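You operate a simulated robot arm through the tools that you are given. There is no shell and no other tool.

Carry out the task below with a simulated robot arm. There is one attempt and no reset: what you move stays moved.

TASK
Vacuum the puddle off the steel table, then switch off.
Fine: the grey coupling goes on the vacuum's inlet; the black fan nozzle goes back on its shelf. Set down upright: black fan nozzle.
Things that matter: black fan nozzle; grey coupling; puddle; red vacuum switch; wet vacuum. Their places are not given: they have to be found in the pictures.

The check looks at the end state, three seconds after you hand in, the way a careful person would. Anything else that was tipped, shoved, dropped, spilled or broken makes it a failure.

THE ROBOT
A 7-joint arm with a two-finger parallel gripper, fixed in place. Base frame: the origin is at the foot of the arm, x ahead of it, y to its left, z up; the work surface is at about z = 0.76. Readings come in m, degrees, newtons and seconds.
Its first joint turns from -149.0 to 149.0 degrees. Payload 3.43 kg.
Tool frame: the origin (TCP) lies between the finger pads and is the grasp point; the fingertips stand 0.03 m ahead of it; z points along the fingers, y is the line along which they close. The gripper opens to 0.094 m. The fingers are 0.028 m wide and 0.01 m thick; the gripper's body (0.05 by 0.096 m) begins 0.055 m behind the TCP.
Orientation is that of the tool frame in the base frame, as [roll, pitch, yaw] about the fixed x, y, z axes, in that order (R = Rz(yaw) Ry(pitch) Rx(roll)). With the fingers straight down and closing along the base's y, the tool's x points along the base's -x, its y along +y and its z along -z.

THE INTERFACE
- The arm moves only by the tool play_rows. Its argument "steps" is one flat list of numbers, 7 for each row, row after row: the turn, a rotation vector about the tool's x, y, z in units of 6 degrees (1.0 is 6 degrees), then the shift along the tool's x, y, z in units of 50 mm (1.0 is 50 mm), then the closure in counts, from 0 (fully open) to 255 (shut). In form: [wx, wy, wz, dx, dy, dz, fingers, wx, wy, wz, dx, dy, dz, fingers, ...]. A call has 1 to 20 rows; each row shifts and turns the commanded pose from where the row before left it, along the tool's axes as they then stand. A call with a number of a shift or a turn outside -1 to 1 is refused whole. A row lasts 0.2 s, in which the tool goes at most 0.05 m and 8.6 degrees; a call with a longer step from one row to the next is refused whole, and so is a gripper value outside its range. A pose out of reach is approached as far as the arm can. The call stops where the force on the tool passes 90 N (or 10 N more than at its start, if that is more) or the arm is blocked; 0.2 s more then pass. Each finger travels about 0.045 m/s and halts on what it meets, pressing with about 22 N; the grip force reading is that of the motor and also rises with nothing between the fingers. The clock runs only during rows and for 0.2 s after the last one: add rows that do not move to give the fingers time. It gives the time, the measured TCP pose, the force on the tool (base axes), the opening and the grip force at its end, in the units of the frame above (readings bear some noise), with the torque about the TCP (base axes, N m) and any sound that the robot's microphone picked up.
- Cameras (640 x 400 px; columns grow to the right, rows downward): "scene" is fixed at [0.3988, -0.6493, 1.3806]; the picture's right is [0.28, -0.96, 0.00], its down [-0.72, -0.21, -0.66] and it looks along [0.64, 0.19, -0.75] (base axes); focal length 214 px, centre (320, 200). "wrist" rides on the gripper at [0.076, 0.014, -0.103] in the tool frame; the picture's right is [-0.18, 0.98, 0.00], its down [-0.75, -0.14, -0.64] and it looks along [-0.63, -0.12, 0.77] (tool axes); focal length 243 px, centre (320, 200).
- camera(camera): a new picture of that camera. It takes no simulated time.
- measure_at(camera, pixels): for up to 12 pixels [column, row] of the newest picture of that camera ("zoom" is the newest enlarged one), the place [x, y, z] in the base frame of the surface seen there, good to about 0.003 m. It takes no simulated time.
- zoom(camera, box): a new picture of the part [left, top, right, bottom] of that camera's present view, enlarged. It takes no simulated time.
- job_done(): hands the job in; it is judged then, once.

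Open the gripper and draw the arm clear of the work before you hand the job in, unless the task says otherwise.

The tools are called after "Emit:" as a command line: name --argument value ..., lists and objects as JSON in quotes. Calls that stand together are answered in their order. play_rows: Moves the arm, as the interface text tells. Its arguments: {"type":"object","properties":{"steps":{"type":"array"}},"required":["steps"]} The other tools are called the same way: camera (camera) takes a picture; measure_at (camera, pixels) gives the place of the surface under pixels of a picture; zoom (camera, box) takes an enlarged picture of a part of a camera's view; job_done () hands the job in.

At the start:

```text
t: 0.0
ee_pos: [0.987, 0.0023, 1.1701]
orientation: [-180.0, 0.1, 180.0]
contact_force: [-0.4, -0.6, -0.1]
moment: [0.01, 0.03, -0.03]
width: 0.0942
finger_force: 0.0
```

scene: 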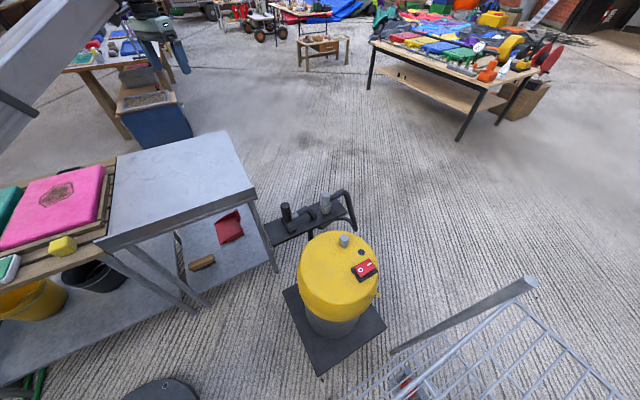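
wrist: 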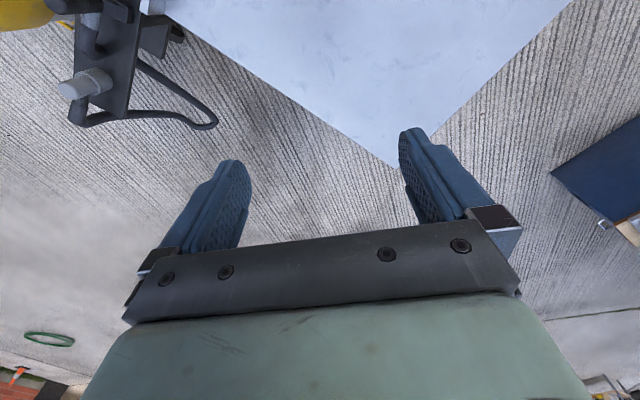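

The scene picture shows a yellow wet vacuum near (338,275) with a red switch at (365,270), and a dark shelf with nozzles near (310,215). The steel table is at (180,190). I'll zoom into these.

Emit:
zoom --camera "scene" --box '[250, 170, 410, 270]'

Emit:
zoom --camera "scene" --box '[260, 220, 420, 380]'

Emit:
zoom --camera "scene" --box '[80, 120, 280, 260]'

Emit:
zoom --camera "wrist" --box '[0, 0, 240, 150]'

```text
4.00 times, centred on (330, 220) of scene
```

zoom: 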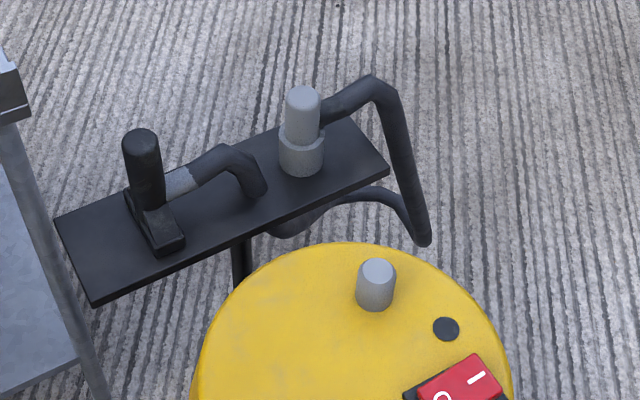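

```text
2.50 times, centred on (340, 300) of scene
```

zoom: 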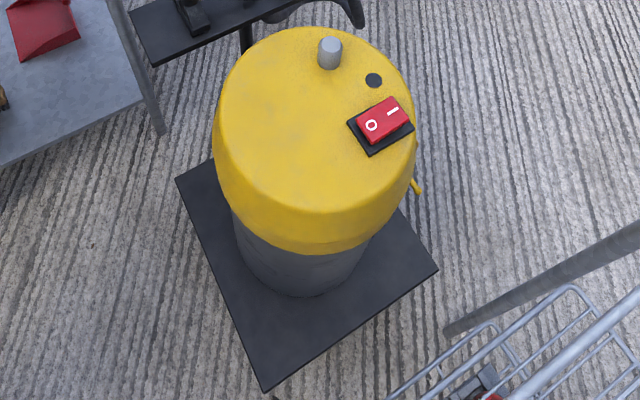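

```text
2.86 times, centred on (180, 190) of scene
```

zoom: 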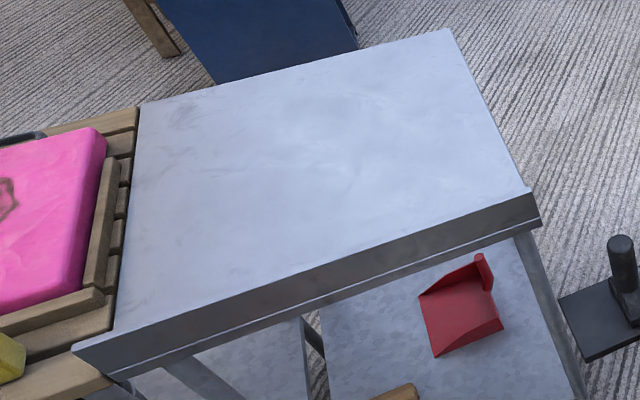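

```text
2.67 times, centred on (120, 75) of wrist
```

zoom: 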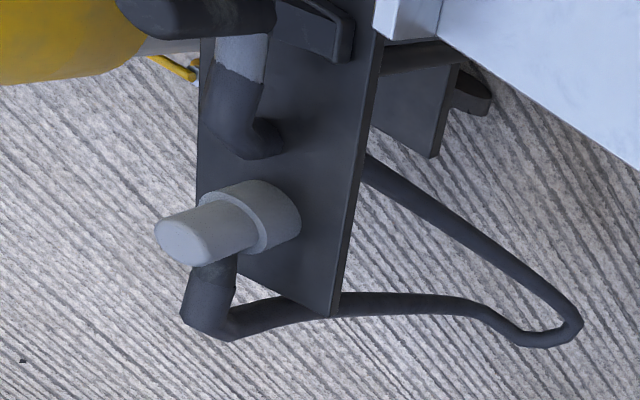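

The shelf carries the black nozzle at scene (287,215) and the grey coupling at (325,203), joined by a hose. The inlet stub is at (344,240). I'll measure these and the table corners.

Emit:
measure_at --camera "scene" --pixels '[[325, 194], [325, 205], [325, 211], [286, 206], [289, 219], [291, 229], [344, 236], [343, 246], [361, 252], [273, 243], [345, 210], [300, 235]]'

Emit:
measure_at --camera "scene" --pixels '[[360, 272], [371, 265], [366, 269], [325, 260], [310, 280], [340, 295], [120, 160], [232, 133], [255, 186], [110, 236], [180, 180], [333, 350]]'

Emit:
measure_at --camera "scene" --pixels '[[305, 212], [298, 214], [313, 217], [343, 190], [350, 205], [356, 229], [335, 195], [295, 180], [330, 220], [266, 222], [337, 200], [320, 225]]'

```text
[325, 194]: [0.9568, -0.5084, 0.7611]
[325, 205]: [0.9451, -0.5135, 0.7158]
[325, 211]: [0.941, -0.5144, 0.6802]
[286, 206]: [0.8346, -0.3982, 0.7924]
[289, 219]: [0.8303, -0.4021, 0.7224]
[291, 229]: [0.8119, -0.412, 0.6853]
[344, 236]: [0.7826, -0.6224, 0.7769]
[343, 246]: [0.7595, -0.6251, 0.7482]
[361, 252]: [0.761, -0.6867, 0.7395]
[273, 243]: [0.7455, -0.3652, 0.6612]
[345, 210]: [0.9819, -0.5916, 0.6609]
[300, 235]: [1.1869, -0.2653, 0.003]
```

```text
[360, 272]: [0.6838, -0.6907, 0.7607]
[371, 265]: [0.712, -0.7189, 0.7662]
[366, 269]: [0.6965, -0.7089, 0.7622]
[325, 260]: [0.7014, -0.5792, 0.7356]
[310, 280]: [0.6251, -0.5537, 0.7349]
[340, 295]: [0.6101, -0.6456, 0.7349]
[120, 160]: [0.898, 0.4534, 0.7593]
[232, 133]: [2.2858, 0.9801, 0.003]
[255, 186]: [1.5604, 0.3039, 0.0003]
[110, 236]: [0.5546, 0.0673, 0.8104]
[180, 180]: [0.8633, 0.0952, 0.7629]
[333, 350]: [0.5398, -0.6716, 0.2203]
```

```text
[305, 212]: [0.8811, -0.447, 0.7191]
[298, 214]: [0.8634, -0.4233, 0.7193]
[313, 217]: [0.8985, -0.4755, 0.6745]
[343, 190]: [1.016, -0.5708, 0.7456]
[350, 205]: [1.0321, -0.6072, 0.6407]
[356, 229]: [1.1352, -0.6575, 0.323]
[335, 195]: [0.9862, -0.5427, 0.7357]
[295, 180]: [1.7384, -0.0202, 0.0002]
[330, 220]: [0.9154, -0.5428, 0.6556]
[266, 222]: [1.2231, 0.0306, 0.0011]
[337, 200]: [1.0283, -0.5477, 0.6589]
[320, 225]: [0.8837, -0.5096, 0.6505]
```

I need a picture of the table top to find the puddle. I draw the tool back toward the base, high above everything, and look with the wrist camera.

Emit:
play_rows --steps '[0, 0, 0, 1, 0, 0, 0, 0, 0, 0, 1, 0, 0, 0, 0, 0, 0, 1, 0, 0, 0, 0, 0, 0, 1, 0, 0, 0, 0, 0, 0, 1, 0, 0, 0, 0, 0, 0, 1, 0, 0, 0, 0, 0, 0, 1, 0, 0, 0, 0, 0, 0, 0, 0, 0, 0, 0, 0, 0, 0, 0, 0, 0]'

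Emit:
camera --camera "wrist"

Emit:
camera --camera "scene"

```text
t: 2.0
ee_pos: [0.6699, 0.0007, 1.1029]
orientation: [180.0, 1.7, 180.0]
contact_force: [34.3, 9.7, -66.8]
moment: [-1.42, -1.95, -0.96]
width: 0.0939
finger_force: 0.0
out of reach, approached as far as the arm can: row 4, 5, 6, 7
```

```text
taken
```

wrist: 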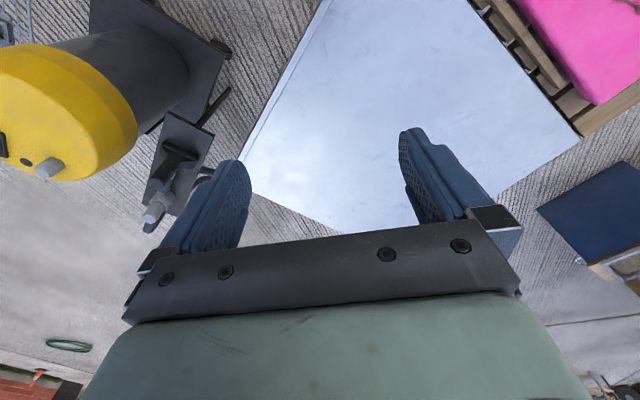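

```text
taken
```

scene: 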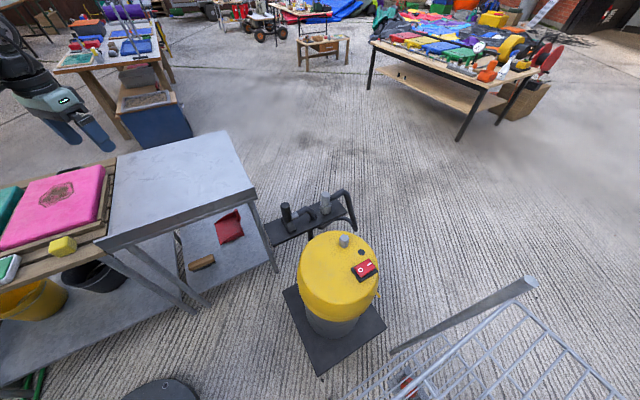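

The readings show a force of about 75 N and "out of reach", so I was too close to the base (maybe self-contact). I move outward again and check the force.

Emit:
play_rows --steps '[0, 0, 0, -1, 0, 0, 0, 0, 0, 0, -0.6, 0, 0, 0, 0, 0, 0, 0, 0, 0, 0, 0, 0, 0, 0, 0, 0, 0]'

Emit:
zoom --camera "wrist" --box '[230, 0, 590, 225]'

```text
t: 3.0
ee_pos: [0.749, 0.0021, 1.1053]
orientation: [-180.0, 0.1, -180.0]
contact_force: [0.6, -0.9, -0.4]
moment: [0.0, 0.01, -0.02]
width: 0.094
finger_force: 0.1
```

```text
1.78 times, centred on (410, 112) of wrist
```

zoom: 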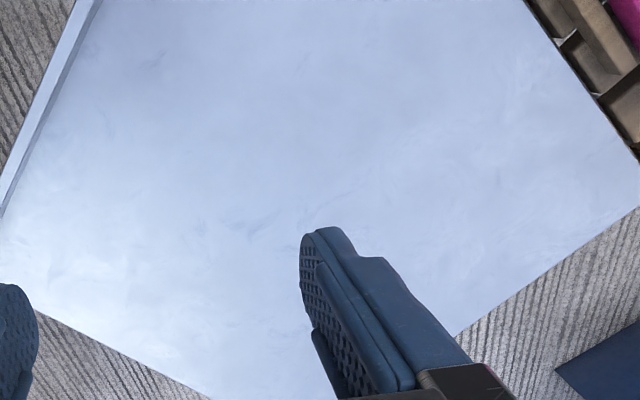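

Force is back to zero. The puddle isn't obvious, so I'll zoom in tightly on table areas from the scene camera and wrist camera.

Emit:
zoom --camera "scene" --box '[100, 130, 180, 180]'

Emit:
zoom --camera "scene" --box '[175, 130, 265, 200]'

Emit:
zoom --camera "scene" --box '[100, 175, 190, 245]'

Emit:
zoom --camera "scene" --box '[170, 170, 280, 300]'

```text
8.00 times, centred on (140, 155) of scene
```

zoom: 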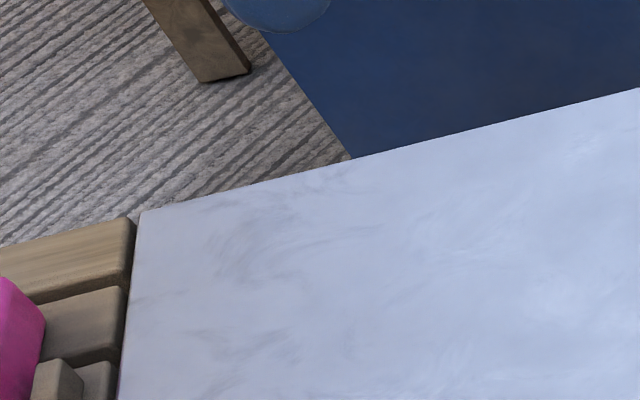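

```text
5.71 times, centred on (220, 165) of scene
```

zoom: 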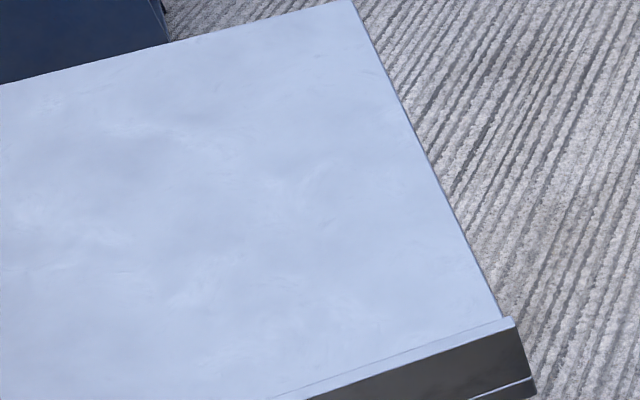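

```text
5.71 times, centred on (145, 210) of scene
```

zoom: 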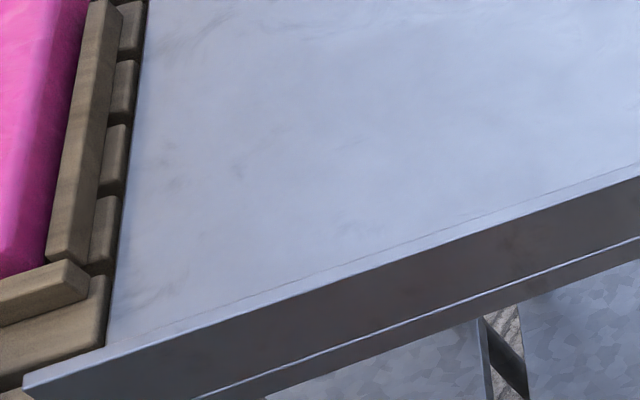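

```text
3.08 times, centred on (225, 235) of scene
```

zoom: 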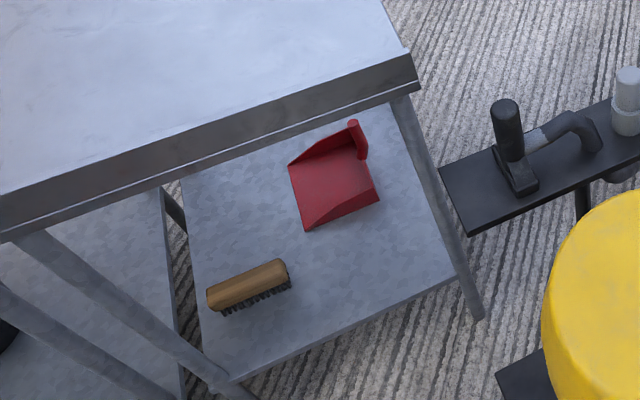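

No clear puddle yet; I'll take a wrist picture from here and zoom closer in sections.

Emit:
camera --camera "wrist"

Emit:
zoom --camera "wrist" --box '[230, 0, 390, 120]'

Emit:
zoom --camera "wrist" --box '[380, 0, 570, 130]'

Emit:
zoom --camera "wrist" --box '[240, 110, 420, 230]'

Emit:
measure_at --camera "scene" --pixels '[[118, 158], [224, 133], [254, 184], [105, 236], [140, 170], [170, 160], [200, 150], [220, 170], [200, 190], [160, 200], [130, 215], [230, 190]]'

```text
taken
```

wrist: 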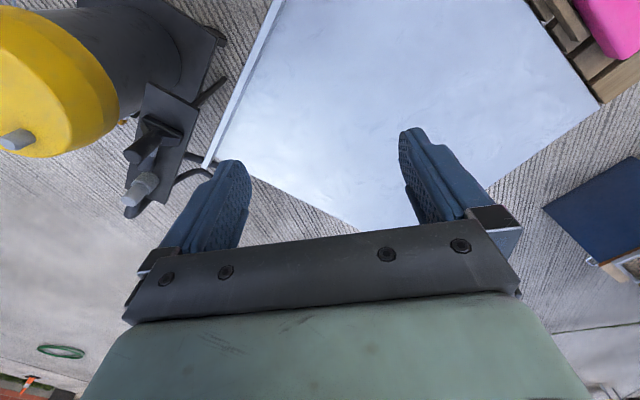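

```text
3.33 times, centred on (310, 60) of wrist
```

zoom: 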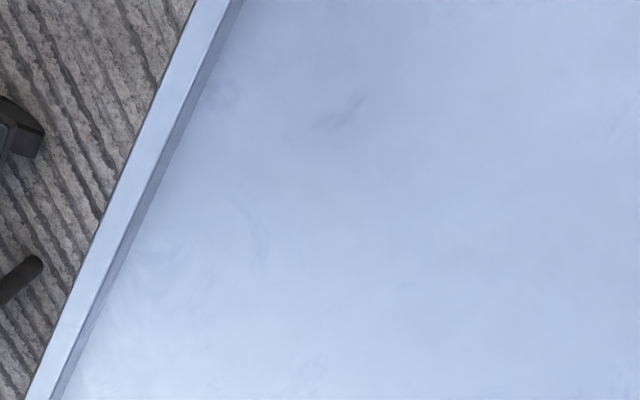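

```text
3.08 times, centred on (475, 65) of wrist
```

zoom: 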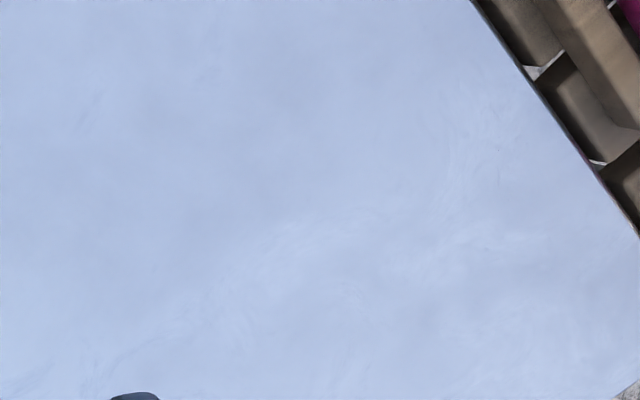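

```text
3.33 times, centred on (330, 170) of wrist
```

zoom: 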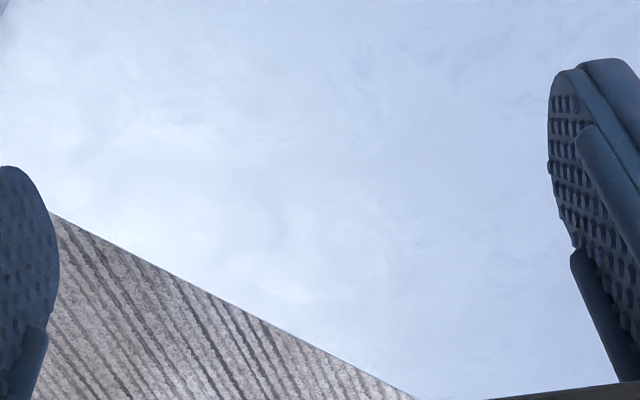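

```text
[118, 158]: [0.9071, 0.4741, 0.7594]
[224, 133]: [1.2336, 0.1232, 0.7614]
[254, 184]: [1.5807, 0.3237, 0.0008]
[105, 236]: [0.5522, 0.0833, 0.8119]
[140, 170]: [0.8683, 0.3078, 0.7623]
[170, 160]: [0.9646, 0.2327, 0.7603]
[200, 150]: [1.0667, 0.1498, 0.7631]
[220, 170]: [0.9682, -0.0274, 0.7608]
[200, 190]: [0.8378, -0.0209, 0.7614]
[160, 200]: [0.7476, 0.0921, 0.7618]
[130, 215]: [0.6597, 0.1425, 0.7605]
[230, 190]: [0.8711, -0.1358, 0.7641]
```

The measured table spans roughly (0.55,0.08), (0.91,0.47), (1.23,0.12), with a raised lip on the scene-camera side. I'll lower the wrist camera over the table for a closer look at the surface.

Emit:
play_rows --steps '[0, 0, 0, 0, 0.5, 0.7, 0, 0, 0, 0, 0, 0.5, 0.7, 0, 0, 0, 0, 0, 0.5, 0.7, 0, 0, 0, 0, 0, 0.5, 0.7, 0, 0, 0, 0, 0, 0, 0, 0, 0, 0, 0, 0, 0, 0, 0]'

Emit:
camera --camera "wrist"

Emit:
camera --camera "scene"

```text
t: 4.4
ee_pos: [0.7489, 0.1023, 0.9637]
orientation: [180.0, -0.1, 180.0]
contact_force: [-0.9, -1.2, -1.0]
moment: [0.01, -0.02, -0.03]
width: 0.0941
finger_force: 0.0
```

```text
taken
```

wrist: 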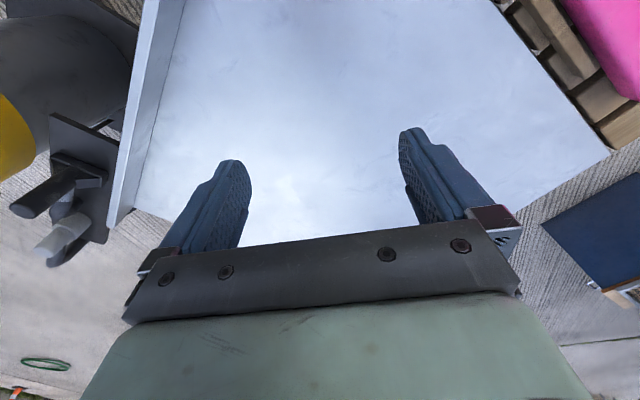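

```text
taken
```

scene: 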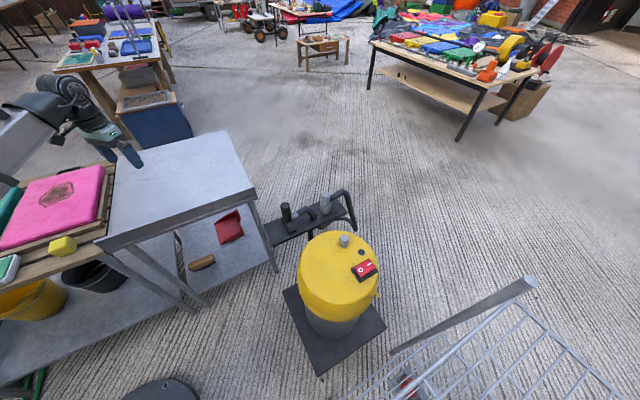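

Still no distinct puddle edge; I zoom on the table between the fingers and around.

Emit:
zoom --camera "wrist" --box '[130, 0, 530, 250]'

Emit:
zoom --camera "wrist" --box '[140, 80, 300, 220]'

Emit:
zoom --camera "wrist" --box '[430, 40, 620, 220]'

Emit:
zoom --camera "wrist" --box '[240, 100, 420, 240]'

```text
1.60 times, centred on (330, 125) of wrist
```

zoom: 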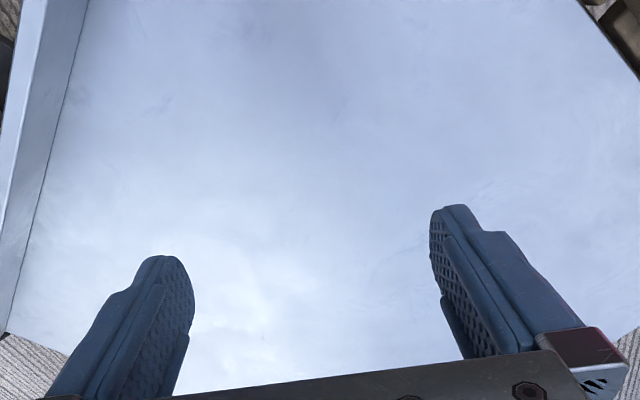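

```text
2.86 times, centred on (220, 150) of wrist
```

zoom: 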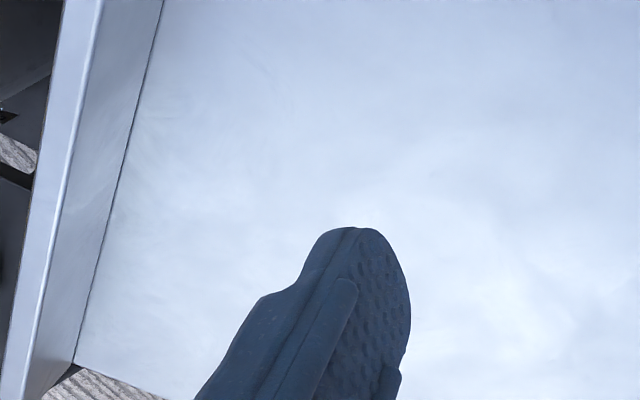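

```text
2.22 times, centred on (525, 130) of wrist
```

zoom: 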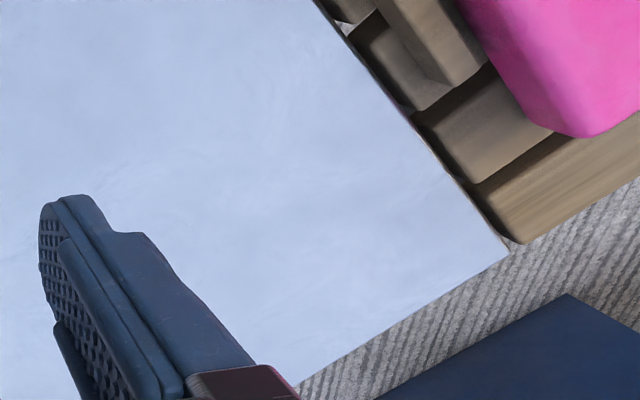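

```text
2.86 times, centred on (330, 170) of wrist
```

zoom: 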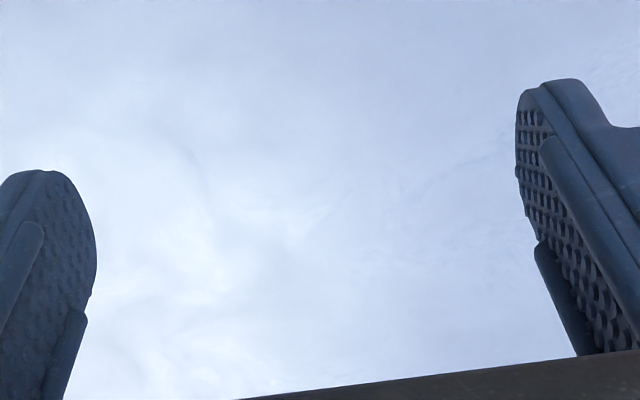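

I'll compare more zooms of the table from the scene camera at moderate magnification, looking for a smooth wet outline.

Emit:
zoom --camera "scene" --box '[130, 130, 190, 170]'

Emit:
zoom --camera "scene" --box '[160, 140, 220, 180]'

Emit:
zoom --camera "scene" --box '[190, 140, 250, 190]'

Emit:
zoom --camera "scene" --box '[150, 170, 220, 216]'

Emit:
zoom --camera "scene" --box '[100, 120, 270, 240]'

```text
10.00 times, centred on (160, 150) of scene
```

zoom: 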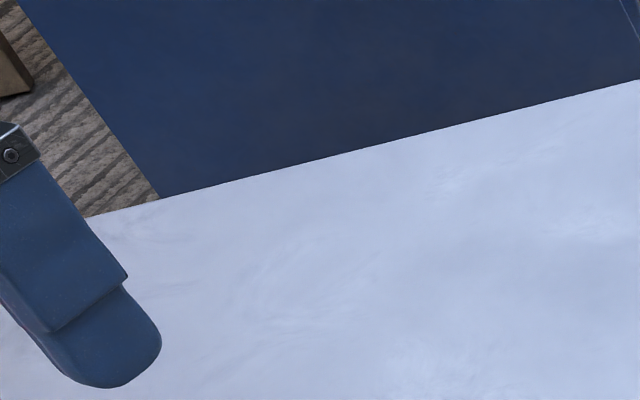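

```text
10.00 times, centred on (190, 160) of scene
```

zoom: 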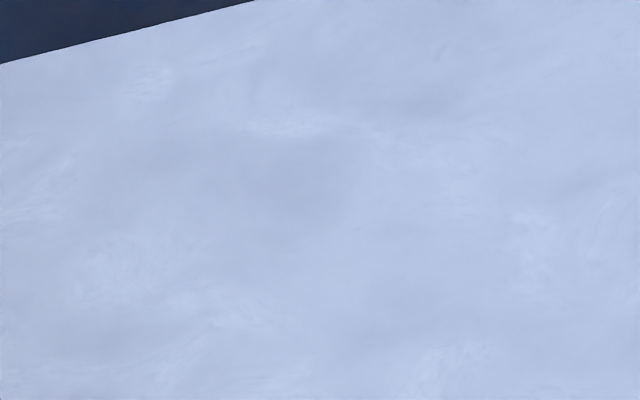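

```text
8.00 times, centred on (220, 165) of scene
```

zoom: 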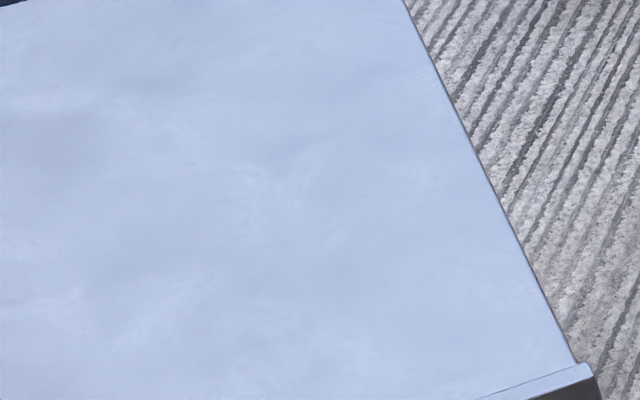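

```text
8.70 times, centred on (185, 193) of scene
```

zoom: 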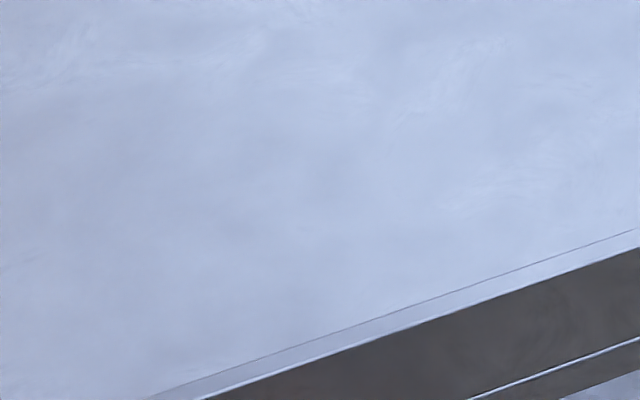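

```text
3.33 times, centred on (185, 180) of scene
```

zoom: 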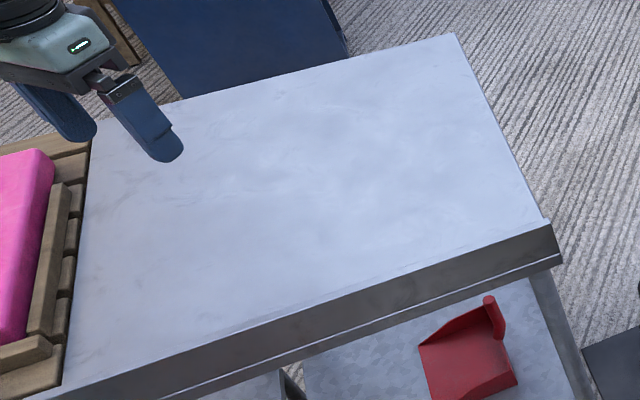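

The surface looks uniform from above, so I'll tilt the wrist camera to a grazing view, where a wet patch should reflect differently.

Emit:
play_rows --steps '[0, -1, 0, 0, 0, 0, 0, 0, -1, 0, 0, 0, 0, 0, 0, -1, 0, 0, 0, 0, 0, 0, -1, 0, 0, 0, 0, 0, 0, -1, 0, 0, 0, 0, 0, 0, 0, 0, 0, 0, 0, 0]'

Emit:
camera --camera "wrist"

```text
t: 5.8
ee_pos: [0.751, 0.1028, 0.9645]
orientation: [-180.0, 30.1, -180.0]
contact_force: [-0.6, 0.4, 0.4]
moment: [-0.02, 0.01, 0.03]
width: 0.0941
finger_force: 0.0
```

```text
taken
```

wrist: 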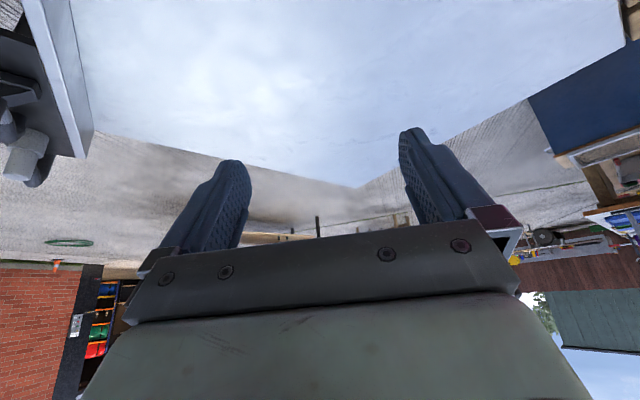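

Emit:
zoom --camera "wrist" --box '[70, 0, 390, 200]'

Emit:
zoom --camera "wrist" --box '[330, 0, 640, 190]'

Emit:
zoom --camera "wrist" --box '[70, 0, 230, 100]'

```text
2.00 times, centred on (230, 100) of wrist
```

zoom: 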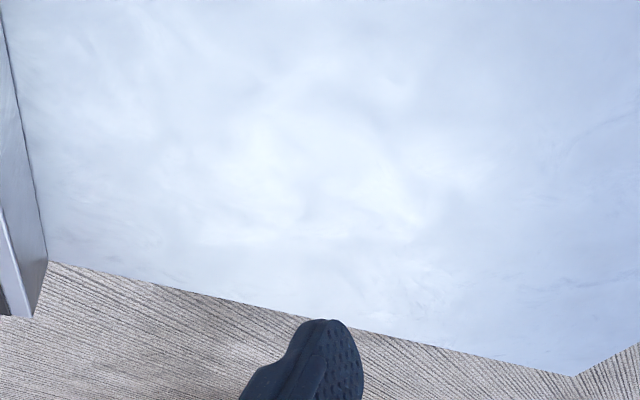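

```text
2.06 times, centred on (485, 95) of wrist
```

zoom: 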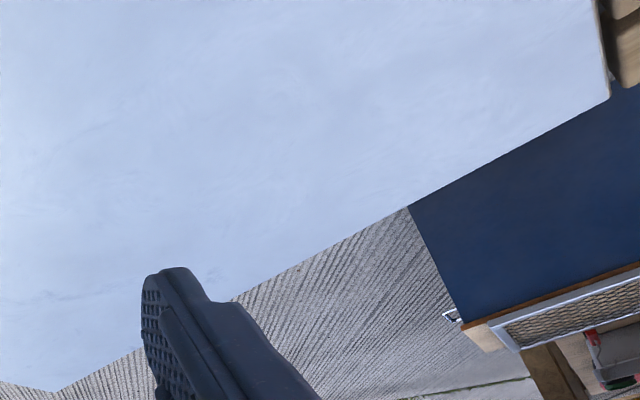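

```text
4.00 times, centred on (150, 50) of wrist
```

zoom: 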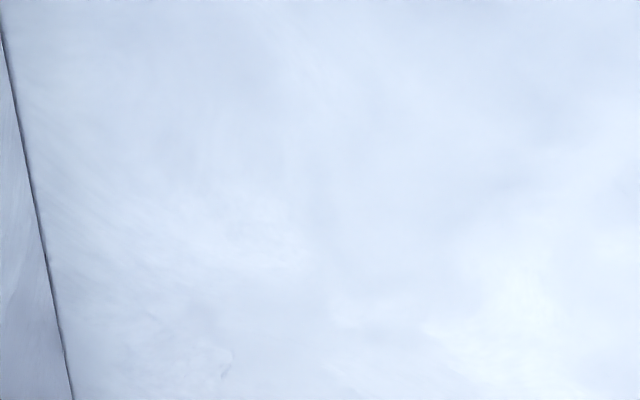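

No puddle visible here yet. I check the other areas: bottom-left of the scene picture, and then the robot's sides with the wrist camera.

Emit:
zoom --camera "scene" --box '[0, 230, 260, 400]'

Emit:
zoom --camera "scene" --box '[330, 260, 560, 400]'

Emit:
measure_at --camera "scene" --pixels '[[160, 390], [50, 210], [62, 245], [30, 260], [50, 370], [20, 360], [205, 262], [230, 225], [8, 270], [90, 300], [400, 385], [480, 310]]'

```text
2.35 times, centred on (130, 315) of scene
```

zoom: 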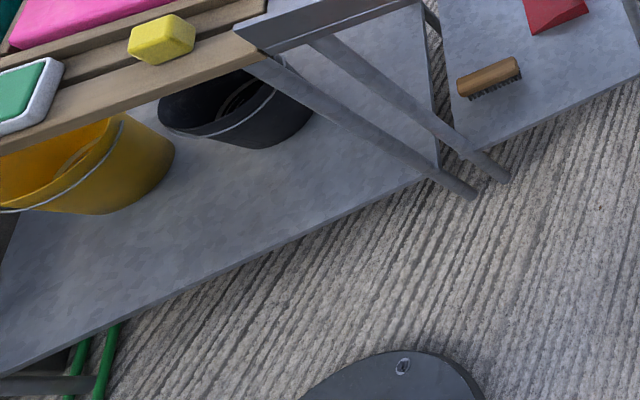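

```text
2.78 times, centred on (445, 330) of scene
```

zoom: 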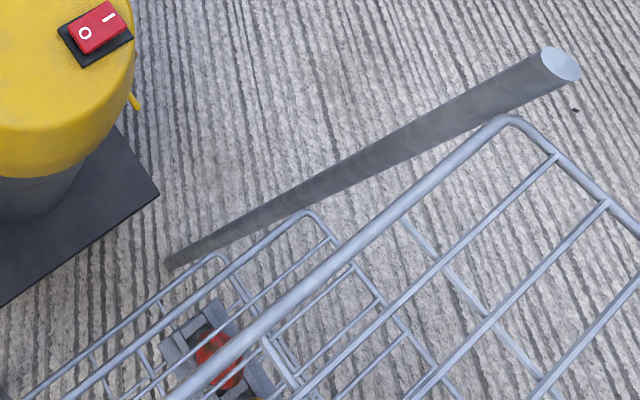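

```text
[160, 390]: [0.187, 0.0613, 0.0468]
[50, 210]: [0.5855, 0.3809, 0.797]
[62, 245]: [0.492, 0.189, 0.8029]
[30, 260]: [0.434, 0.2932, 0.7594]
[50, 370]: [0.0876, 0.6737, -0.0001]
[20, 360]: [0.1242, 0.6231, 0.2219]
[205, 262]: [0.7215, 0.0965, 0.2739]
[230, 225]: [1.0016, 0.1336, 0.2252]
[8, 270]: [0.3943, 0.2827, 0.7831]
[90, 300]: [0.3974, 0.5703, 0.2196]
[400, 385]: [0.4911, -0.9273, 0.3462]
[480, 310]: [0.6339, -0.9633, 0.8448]
```

The other surfaces show no puddle either. I'll tip the wrist camera to look straight down at the table from close range and sweep across it, watching for the reflection of the dark gripper.

Emit:
play_rows --steps '[0, 1, 0, 0, 0, 0, 0, 0, 1, 0, 0, 0, 0, 0, 0, 1, 0, 0, 0, 0, 0, 0, 1, 0, 0, 0, 0, 0, 0, 1, 0, 0, 0, 0, 0, 0, 1, 0, 0, 0, 0, 0, 0, 1, 0, 0, 0, 0, 0, 0, 1, 0, 0, 0, 0, 0, 0, 1, 0, 0, 0, 0, 0, 0, 1, 0, 0, 0, 0, 0, 0, 1, 0, 0, 0, 0, 0, 0, 0, 0, 0, 0, 0, 0]'

Emit:
camera --camera "wrist"

Emit:
zoom --camera "wrist" --box '[120, 0, 520, 250]'

```text
t: 8.4
ee_pos: [0.7551, 0.103, 0.9529]
orientation: [179.7, -13.7, -180.0]
contact_force: [14.8, -6.4, -78.8]
moment: [0.88, -2.09, 0.39]
width: 0.094
finger_force: 0.2
out of reach, approached as far as the arm can: row 8, 9, 10, 11
```

```text
taken
```

wrist: 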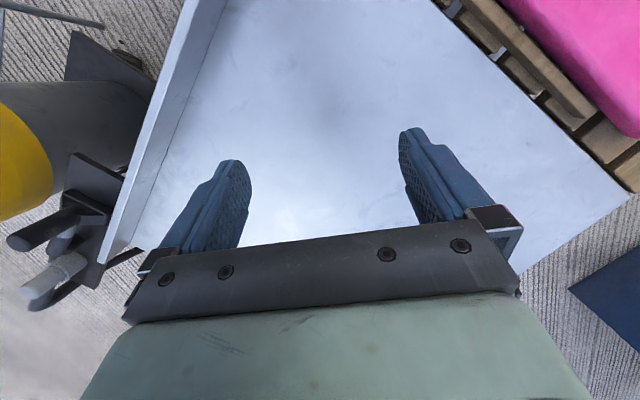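

```text
1.60 times, centred on (320, 125) of wrist
```

zoom: 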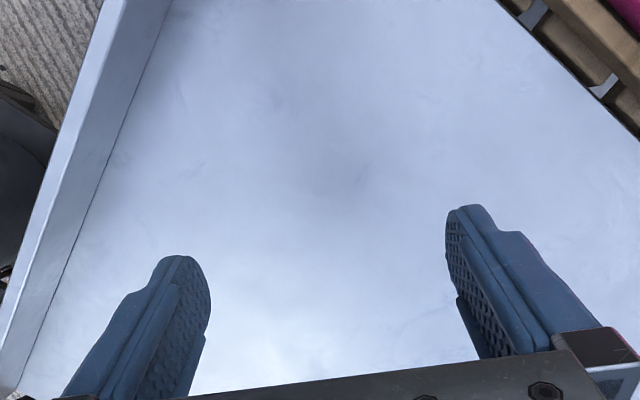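

Force rose again near a joint limit, so I return to vertical. Only blurred gripper reflections show around (300,110); next I raise up and pan around to look for any other steel surface.

Emit:
play_rows --steps '[0, -1, 0, 0, 0, 0, 0, 0, -1, 0, 0, 0, 0, 0, 0, -0.28, 0, 0, 0, -0.5, 0, 0, 0, 0, 0, 0, -1, 0, 0, 0, 0, 0, 0, -1, 0, 0, 0, 0, 0, 0, 0, 0]'

Emit:
camera --camera "wrist"

```text
t: 9.8
ee_pos: [0.7527, 0.102, 1.0786]
orientation: [179.8, -0.8, -180.0]
contact_force: [-0.2, 0.1, -0.5]
moment: [-0.02, -0.02, 0.0]
width: 0.094
finger_force: 0.1
```

```text
taken
```

wrist: 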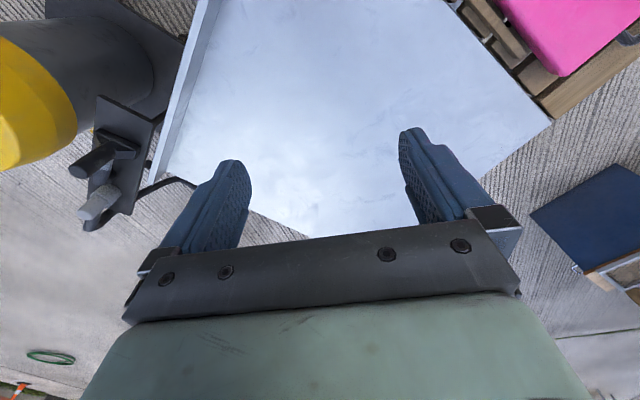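

I swing the arm clockwise along an arc at z≈1.08 toward the vacuum, turning the tool with it, to view both the vacuum side and the table from a new side.

Emit:
play_rows --steps '[0, 0, 0.6, 0, -0.95, 0, 0, 0, 0, 0.6, 0, -0.95, 0, 0, 0, 0, 0.6, 0, -0.95, 0, 0, 0, 0, 0.6, 0, -0.95, 0, 0, 0, 0, 0.6, 0, -0.95, 0, 0, 0, 0, 0.6, 0, -0.95, 0, 0, 0, 0, 0.6, 0, -0.95, 0, 0, 0, 0, 0.6, 0, -0.95, 0, 0, 0, 0, 0.6, 0, -0.95, 0, 0, 0, 0, 0.6, 0, -0.95, 0, 0, 0, 0, 0, 0, 0, 0, 0]'

Emit:
camera --camera "wrist"

Emit:
camera --camera "scene"

```text
t: 12.2
ee_pos: [0.622, -0.3495, 1.0806]
orientation: [-179.8, -0.7, 144.0]
contact_force: [-0.1, -0.4, 0.1]
moment: [0.0, -0.02, 0.01]
width: 0.094
finger_force: 0.1
```

```text
taken
```

wrist: 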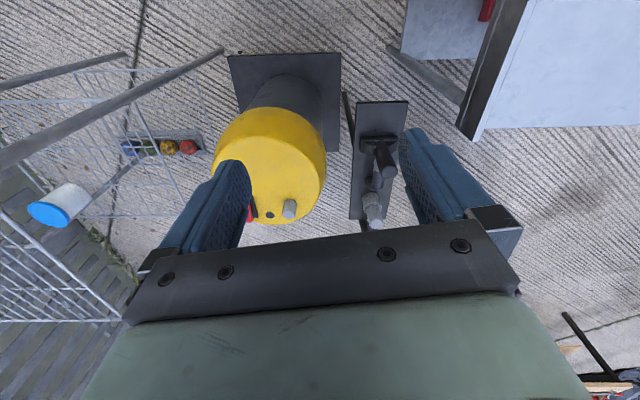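

```text
taken
```

scene: 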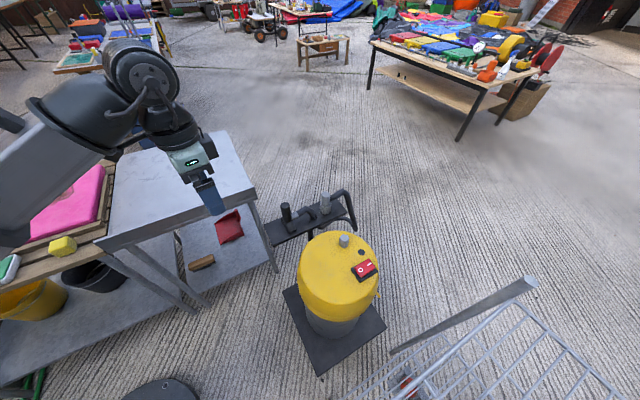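

This view shows the vacuum, inlet (288,208), shelf with nozzle (375,150) and coupling (372,205). I turn the tool to look back across the table from this side for the puddle.

Emit:
play_rows --steps '[0, 0, -1, 0, 0, 0, 0, 0, 0, -1, 0, 0, 0, 0, 0, 0, -1, 0, 0, 0, 0, 0, 0, -1, 0, 0, 0, 0, 0, 0, -1, 0, 0, 0, 0, 0, 0, -1, 0, 0, 0, 0, 0, 0, -1, 0, 0, 0, 0, 0, 0, -1, 0, 0, 0, 0, 0, 0, -1, 0, 0, 0, 0, 0, 0, -1, 0, 0, 0, 0, 0, 0, -1, 0, 0, 0, 0, 0, 0, -1, 0, 0, 0, 0, 0, 0, -1, 0, 0, 0, 0, 0, 0, -1, 0, 0, 0, 0, 0, 0, 0, 0, 0, 0, 0]'

Emit:
camera --camera "wrist"

Emit:
zoom --camera "wrist" --box '[150, 0, 550, 250]'

```text
t: 15.4
ee_pos: [0.6254, -0.3445, 1.0776]
orientation: [179.4, -0.3, -131.8]
contact_force: [-1.3, -0.2, -0.2]
moment: [0.01, 0.0, -0.02]
width: 0.094
finger_force: 0.0
```

```text
taken
```

wrist: 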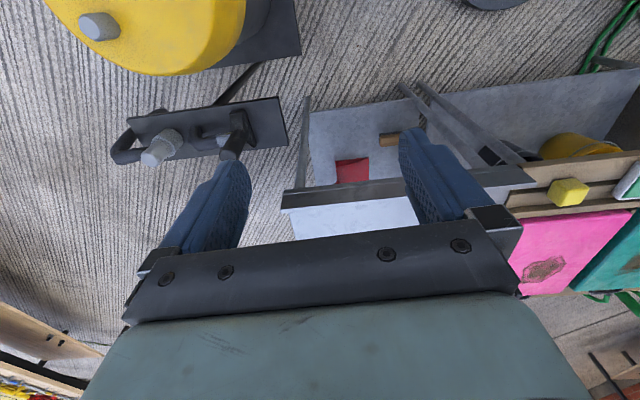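

```text
1.60 times, centred on (350, 125) of wrist
```

zoom: 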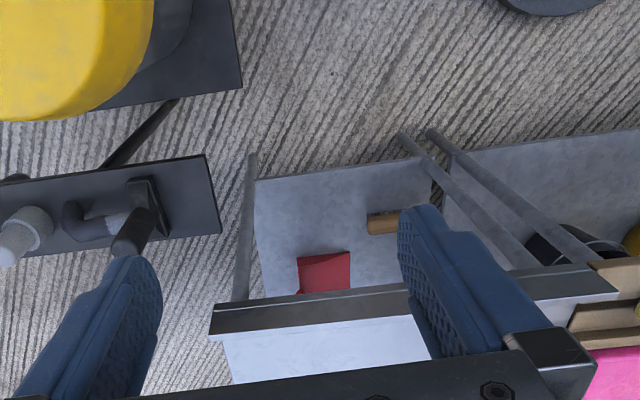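

From here the lip edge is at (400,185) and the table lies behind the gripper. I advance about 0.25 m toward the table to look across it.

Emit:
play_rows --steps '[0, 0, 0, -1, 0, 0, 0, 0, 0, 0, -1, 0, 0, 0, 0, 0, 0, -1, 0, 0, 0, 0, 0, 0, -1, 0, 0, 0, 0, 0, 0, -1, 0, 0, 0, 0, 0, 0, 0, 0, 0, 0]'

Emit:
camera --camera "wrist"

Emit:
zoom --camera "wrist" --box '[130, 0, 530, 250]'

```text
t: 16.8
ee_pos: [0.7936, -0.1603, 1.0795]
orientation: [179.5, -0.4, -131.9]
contact_force: [-0.1, 0.1, -0.8]
moment: [0.01, 0.01, 0.02]
width: 0.0938
finger_force: 0.1
```

```text
taken
```

wrist: 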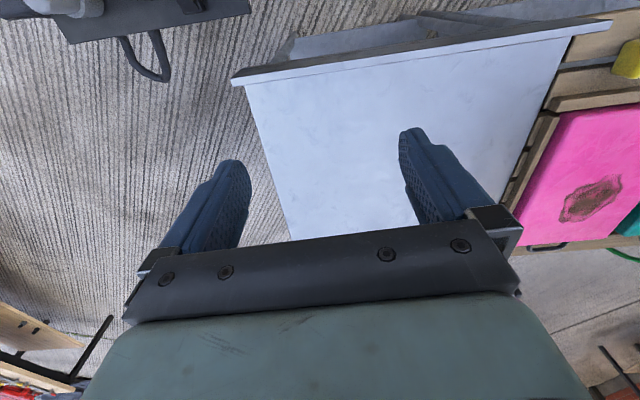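

```text
1.60 times, centred on (330, 125) of wrist
```

zoom: 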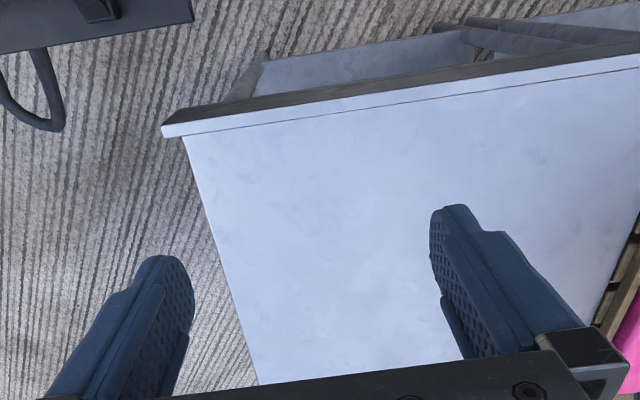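

Still bland steel; I zoom on the table parts and on the dark mark on the pink board at (590,200).

Emit:
zoom --camera "wrist" --box '[240, 50, 420, 240]'

Emit:
zoom --camera "wrist" --box '[400, 30, 580, 190]'

Emit:
zoom --camera "wrist" --box '[500, 90, 640, 260]'

```text
2.11 times, centred on (330, 145) of wrist
```

zoom: 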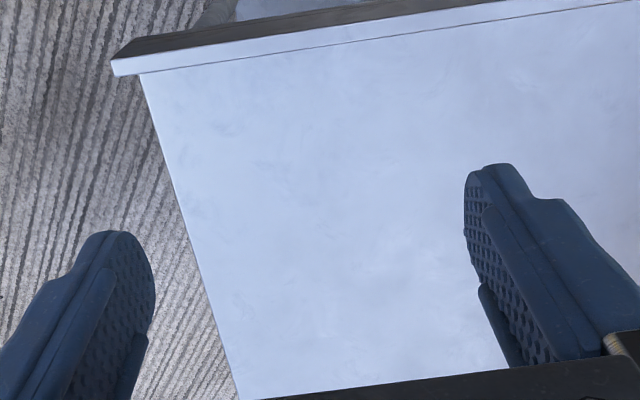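

```text
2.50 times, centred on (490, 110) of wrist
```

zoom: 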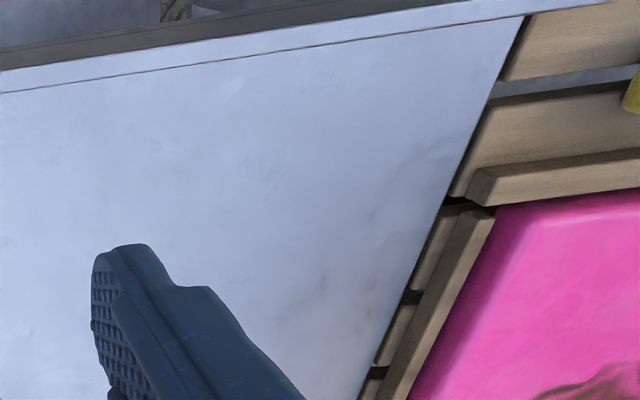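

```text
2.35 times, centred on (570, 175) of wrist
```

zoom: 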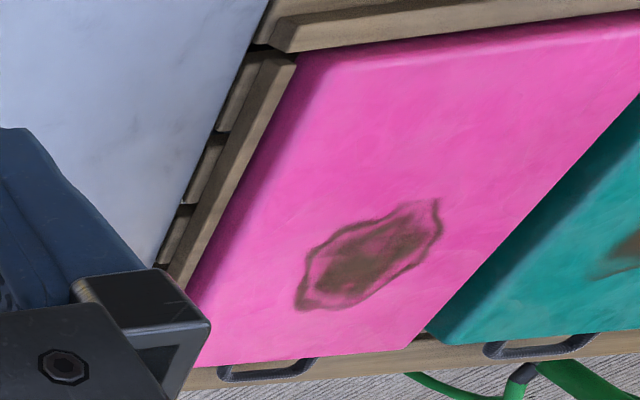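

I lower the camera to get a shallower look across the table from over the lip (TCP stays at z≈0.95, lip top is 0.81).

Emit:
play_rows --steps '[0, 0, 0, 0, 0, 0.8, 0, 0, 0, 0, 0, 0, 0.8, 0, 0, 0, 0, 0, 0, 0.8, 0, 0, 0, 0, 0, 0, 0, 0, 0, 0, 0, 0, 0, 0, 0]'

Emit:
camera --camera "wrist"

Emit:
zoom --camera "wrist" --box '[210, 30, 530, 230]'

Emit:
zoom --camera "scene" --box '[100, 120, 270, 240]'

```text
t: 18.0
ee_pos: [0.792, -0.1599, 0.956]
orientation: [179.4, -0.5, -132.0]
contact_force: [0.0, 0.2, 0.3]
moment: [0.03, -0.02, -0.01]
width: 0.094
finger_force: 0.1
```

```text
taken
```

wrist: 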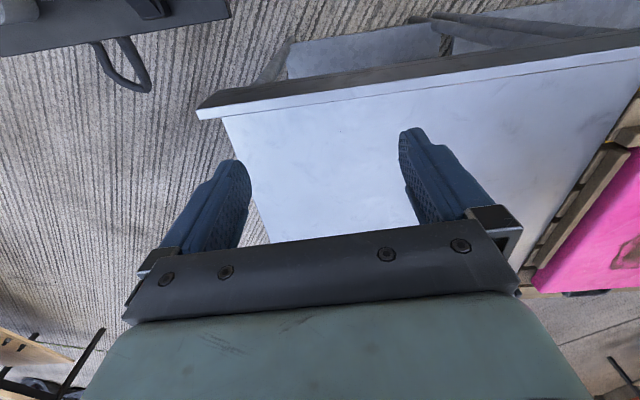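

```text
2.00 times, centred on (370, 130) of wrist
```

zoom: 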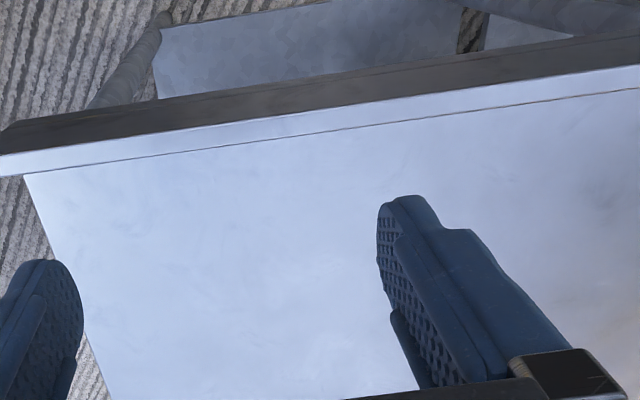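

```text
3.33 times, centred on (185, 180) of scene
```

zoom: 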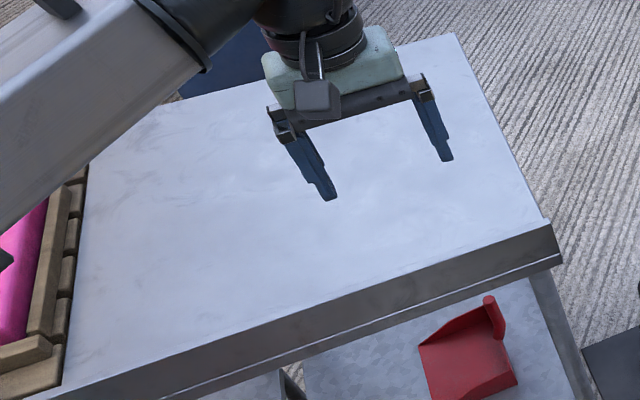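

I'll zoom the scene camera again at several places, now with different lighting from the arm.

Emit:
zoom --camera "scene" --box '[110, 145, 200, 201]'

Emit:
zoom --camera "scene" --box '[110, 175, 200, 231]'

Emit:
zoom --camera "scene" --box '[170, 150, 260, 206]'

```text
7.11 times, centred on (155, 173) of scene
```

zoom: 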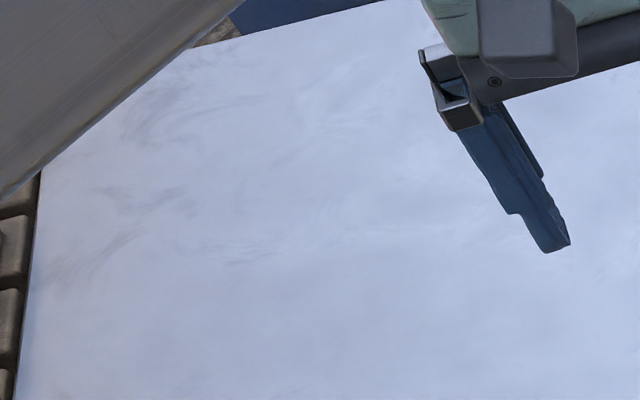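

```text
7.11 times, centred on (155, 203) of scene
```

zoom: 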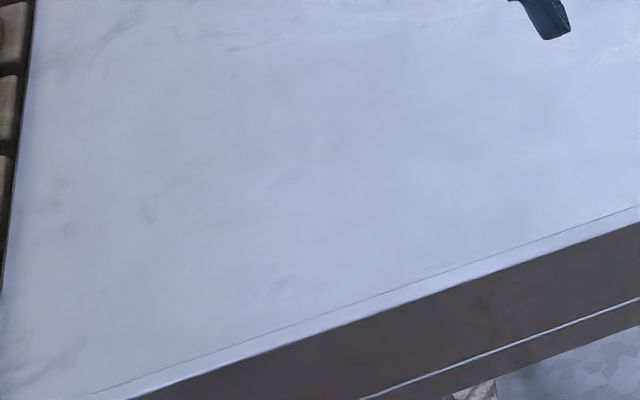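

```text
7.11 times, centred on (215, 178) of scene
```

zoom: 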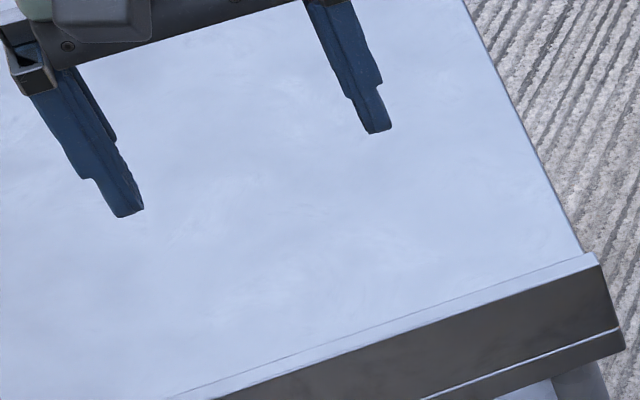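

No puddle seen on this table yet, so I raise, square the tool up, and sweep to the left to check for other surfaces there.

Emit:
play_rows --steps '[0, 0, 1, 0, 0, -1, 0, 0, 0, 1, 0, 0, -1, 0, 0, 0, 1, 0, 0, -1, 0, 0, 0, 1, 0, 0, 0, 0, 0, 0, 1, 0, 0, 0, 0, 0, 0, 1, 0, 0, 0, 0, 0, 0, 1, 0, 0, 0, 0, 0, 0, 1, 0, 0, 0, 0, 0, 0, 1, 0, 0, 0, 0, 0, 0, 0, 0, 0, 0, 0]'

Emit:
play_rows --steps '[0, 0, -0.57, 0, 0.95, 0, 0, 0, 0, -0.57, 0, 0.95, 0, 0, 0, 0, -0.57, 0, 0.95, 0, 0, 0, 0, -0.57, 0, 0.95, 0, 0, 0, 0, -0.57, 0, 0.95, 0, 0, 0, 0, -0.57, 0, 0.95, 0, 0, 0, 0, -0.57, 0, 0.95, 0, 0, 0, 0, -0.57, 0, 0.95, 0, 0, 0, 0, -0.57, 0, 0.95, 0, 0, 0, 0, -0.57, 0, 0.95, 0, 0, 0, 0, -0.57, 0, 0.95, 0, 0, 0, 0, -0.57, 0, 0.95, 0, 0, 0, 0, -0.57, 0, 0.95, 0, 0, 0, 0, -0.57, 0, 0.95, 0, 0, 0, 0, -0.57, 0, 0.95, 0, 0, 0, 0, -0.57, 0, 0.95, 0, 0, 0, 0, 0, 0, 0, 0, 0]'

Emit:
camera --camera "wrist"

Emit:
camera --camera "scene"

```text
t: 20.2
ee_pos: [0.7926, -0.1602, 1.1059]
orientation: [180.0, -0.6, 173.9]
contact_force: [0.4, 0.2, -0.6]
moment: [0.02, 0.0, 0.0]
width: 0.0939
finger_force: 0.1
```

```text
t: 23.8
ee_pos: [0.545, 0.5308, 1.1107]
orientation: [179.4, -0.4, -131.4]
contact_force: [0.3, 0.9, 0.1]
moment: [0.02, 0.02, 0.02]
width: 0.0938
finger_force: 0.0
```

```text
taken
```

wrist: 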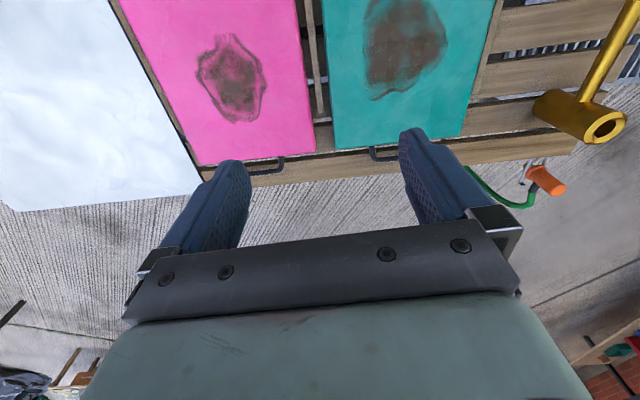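

```text
taken
```

scene: 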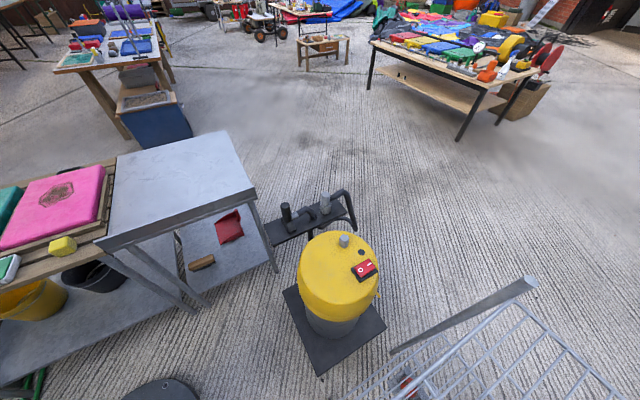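

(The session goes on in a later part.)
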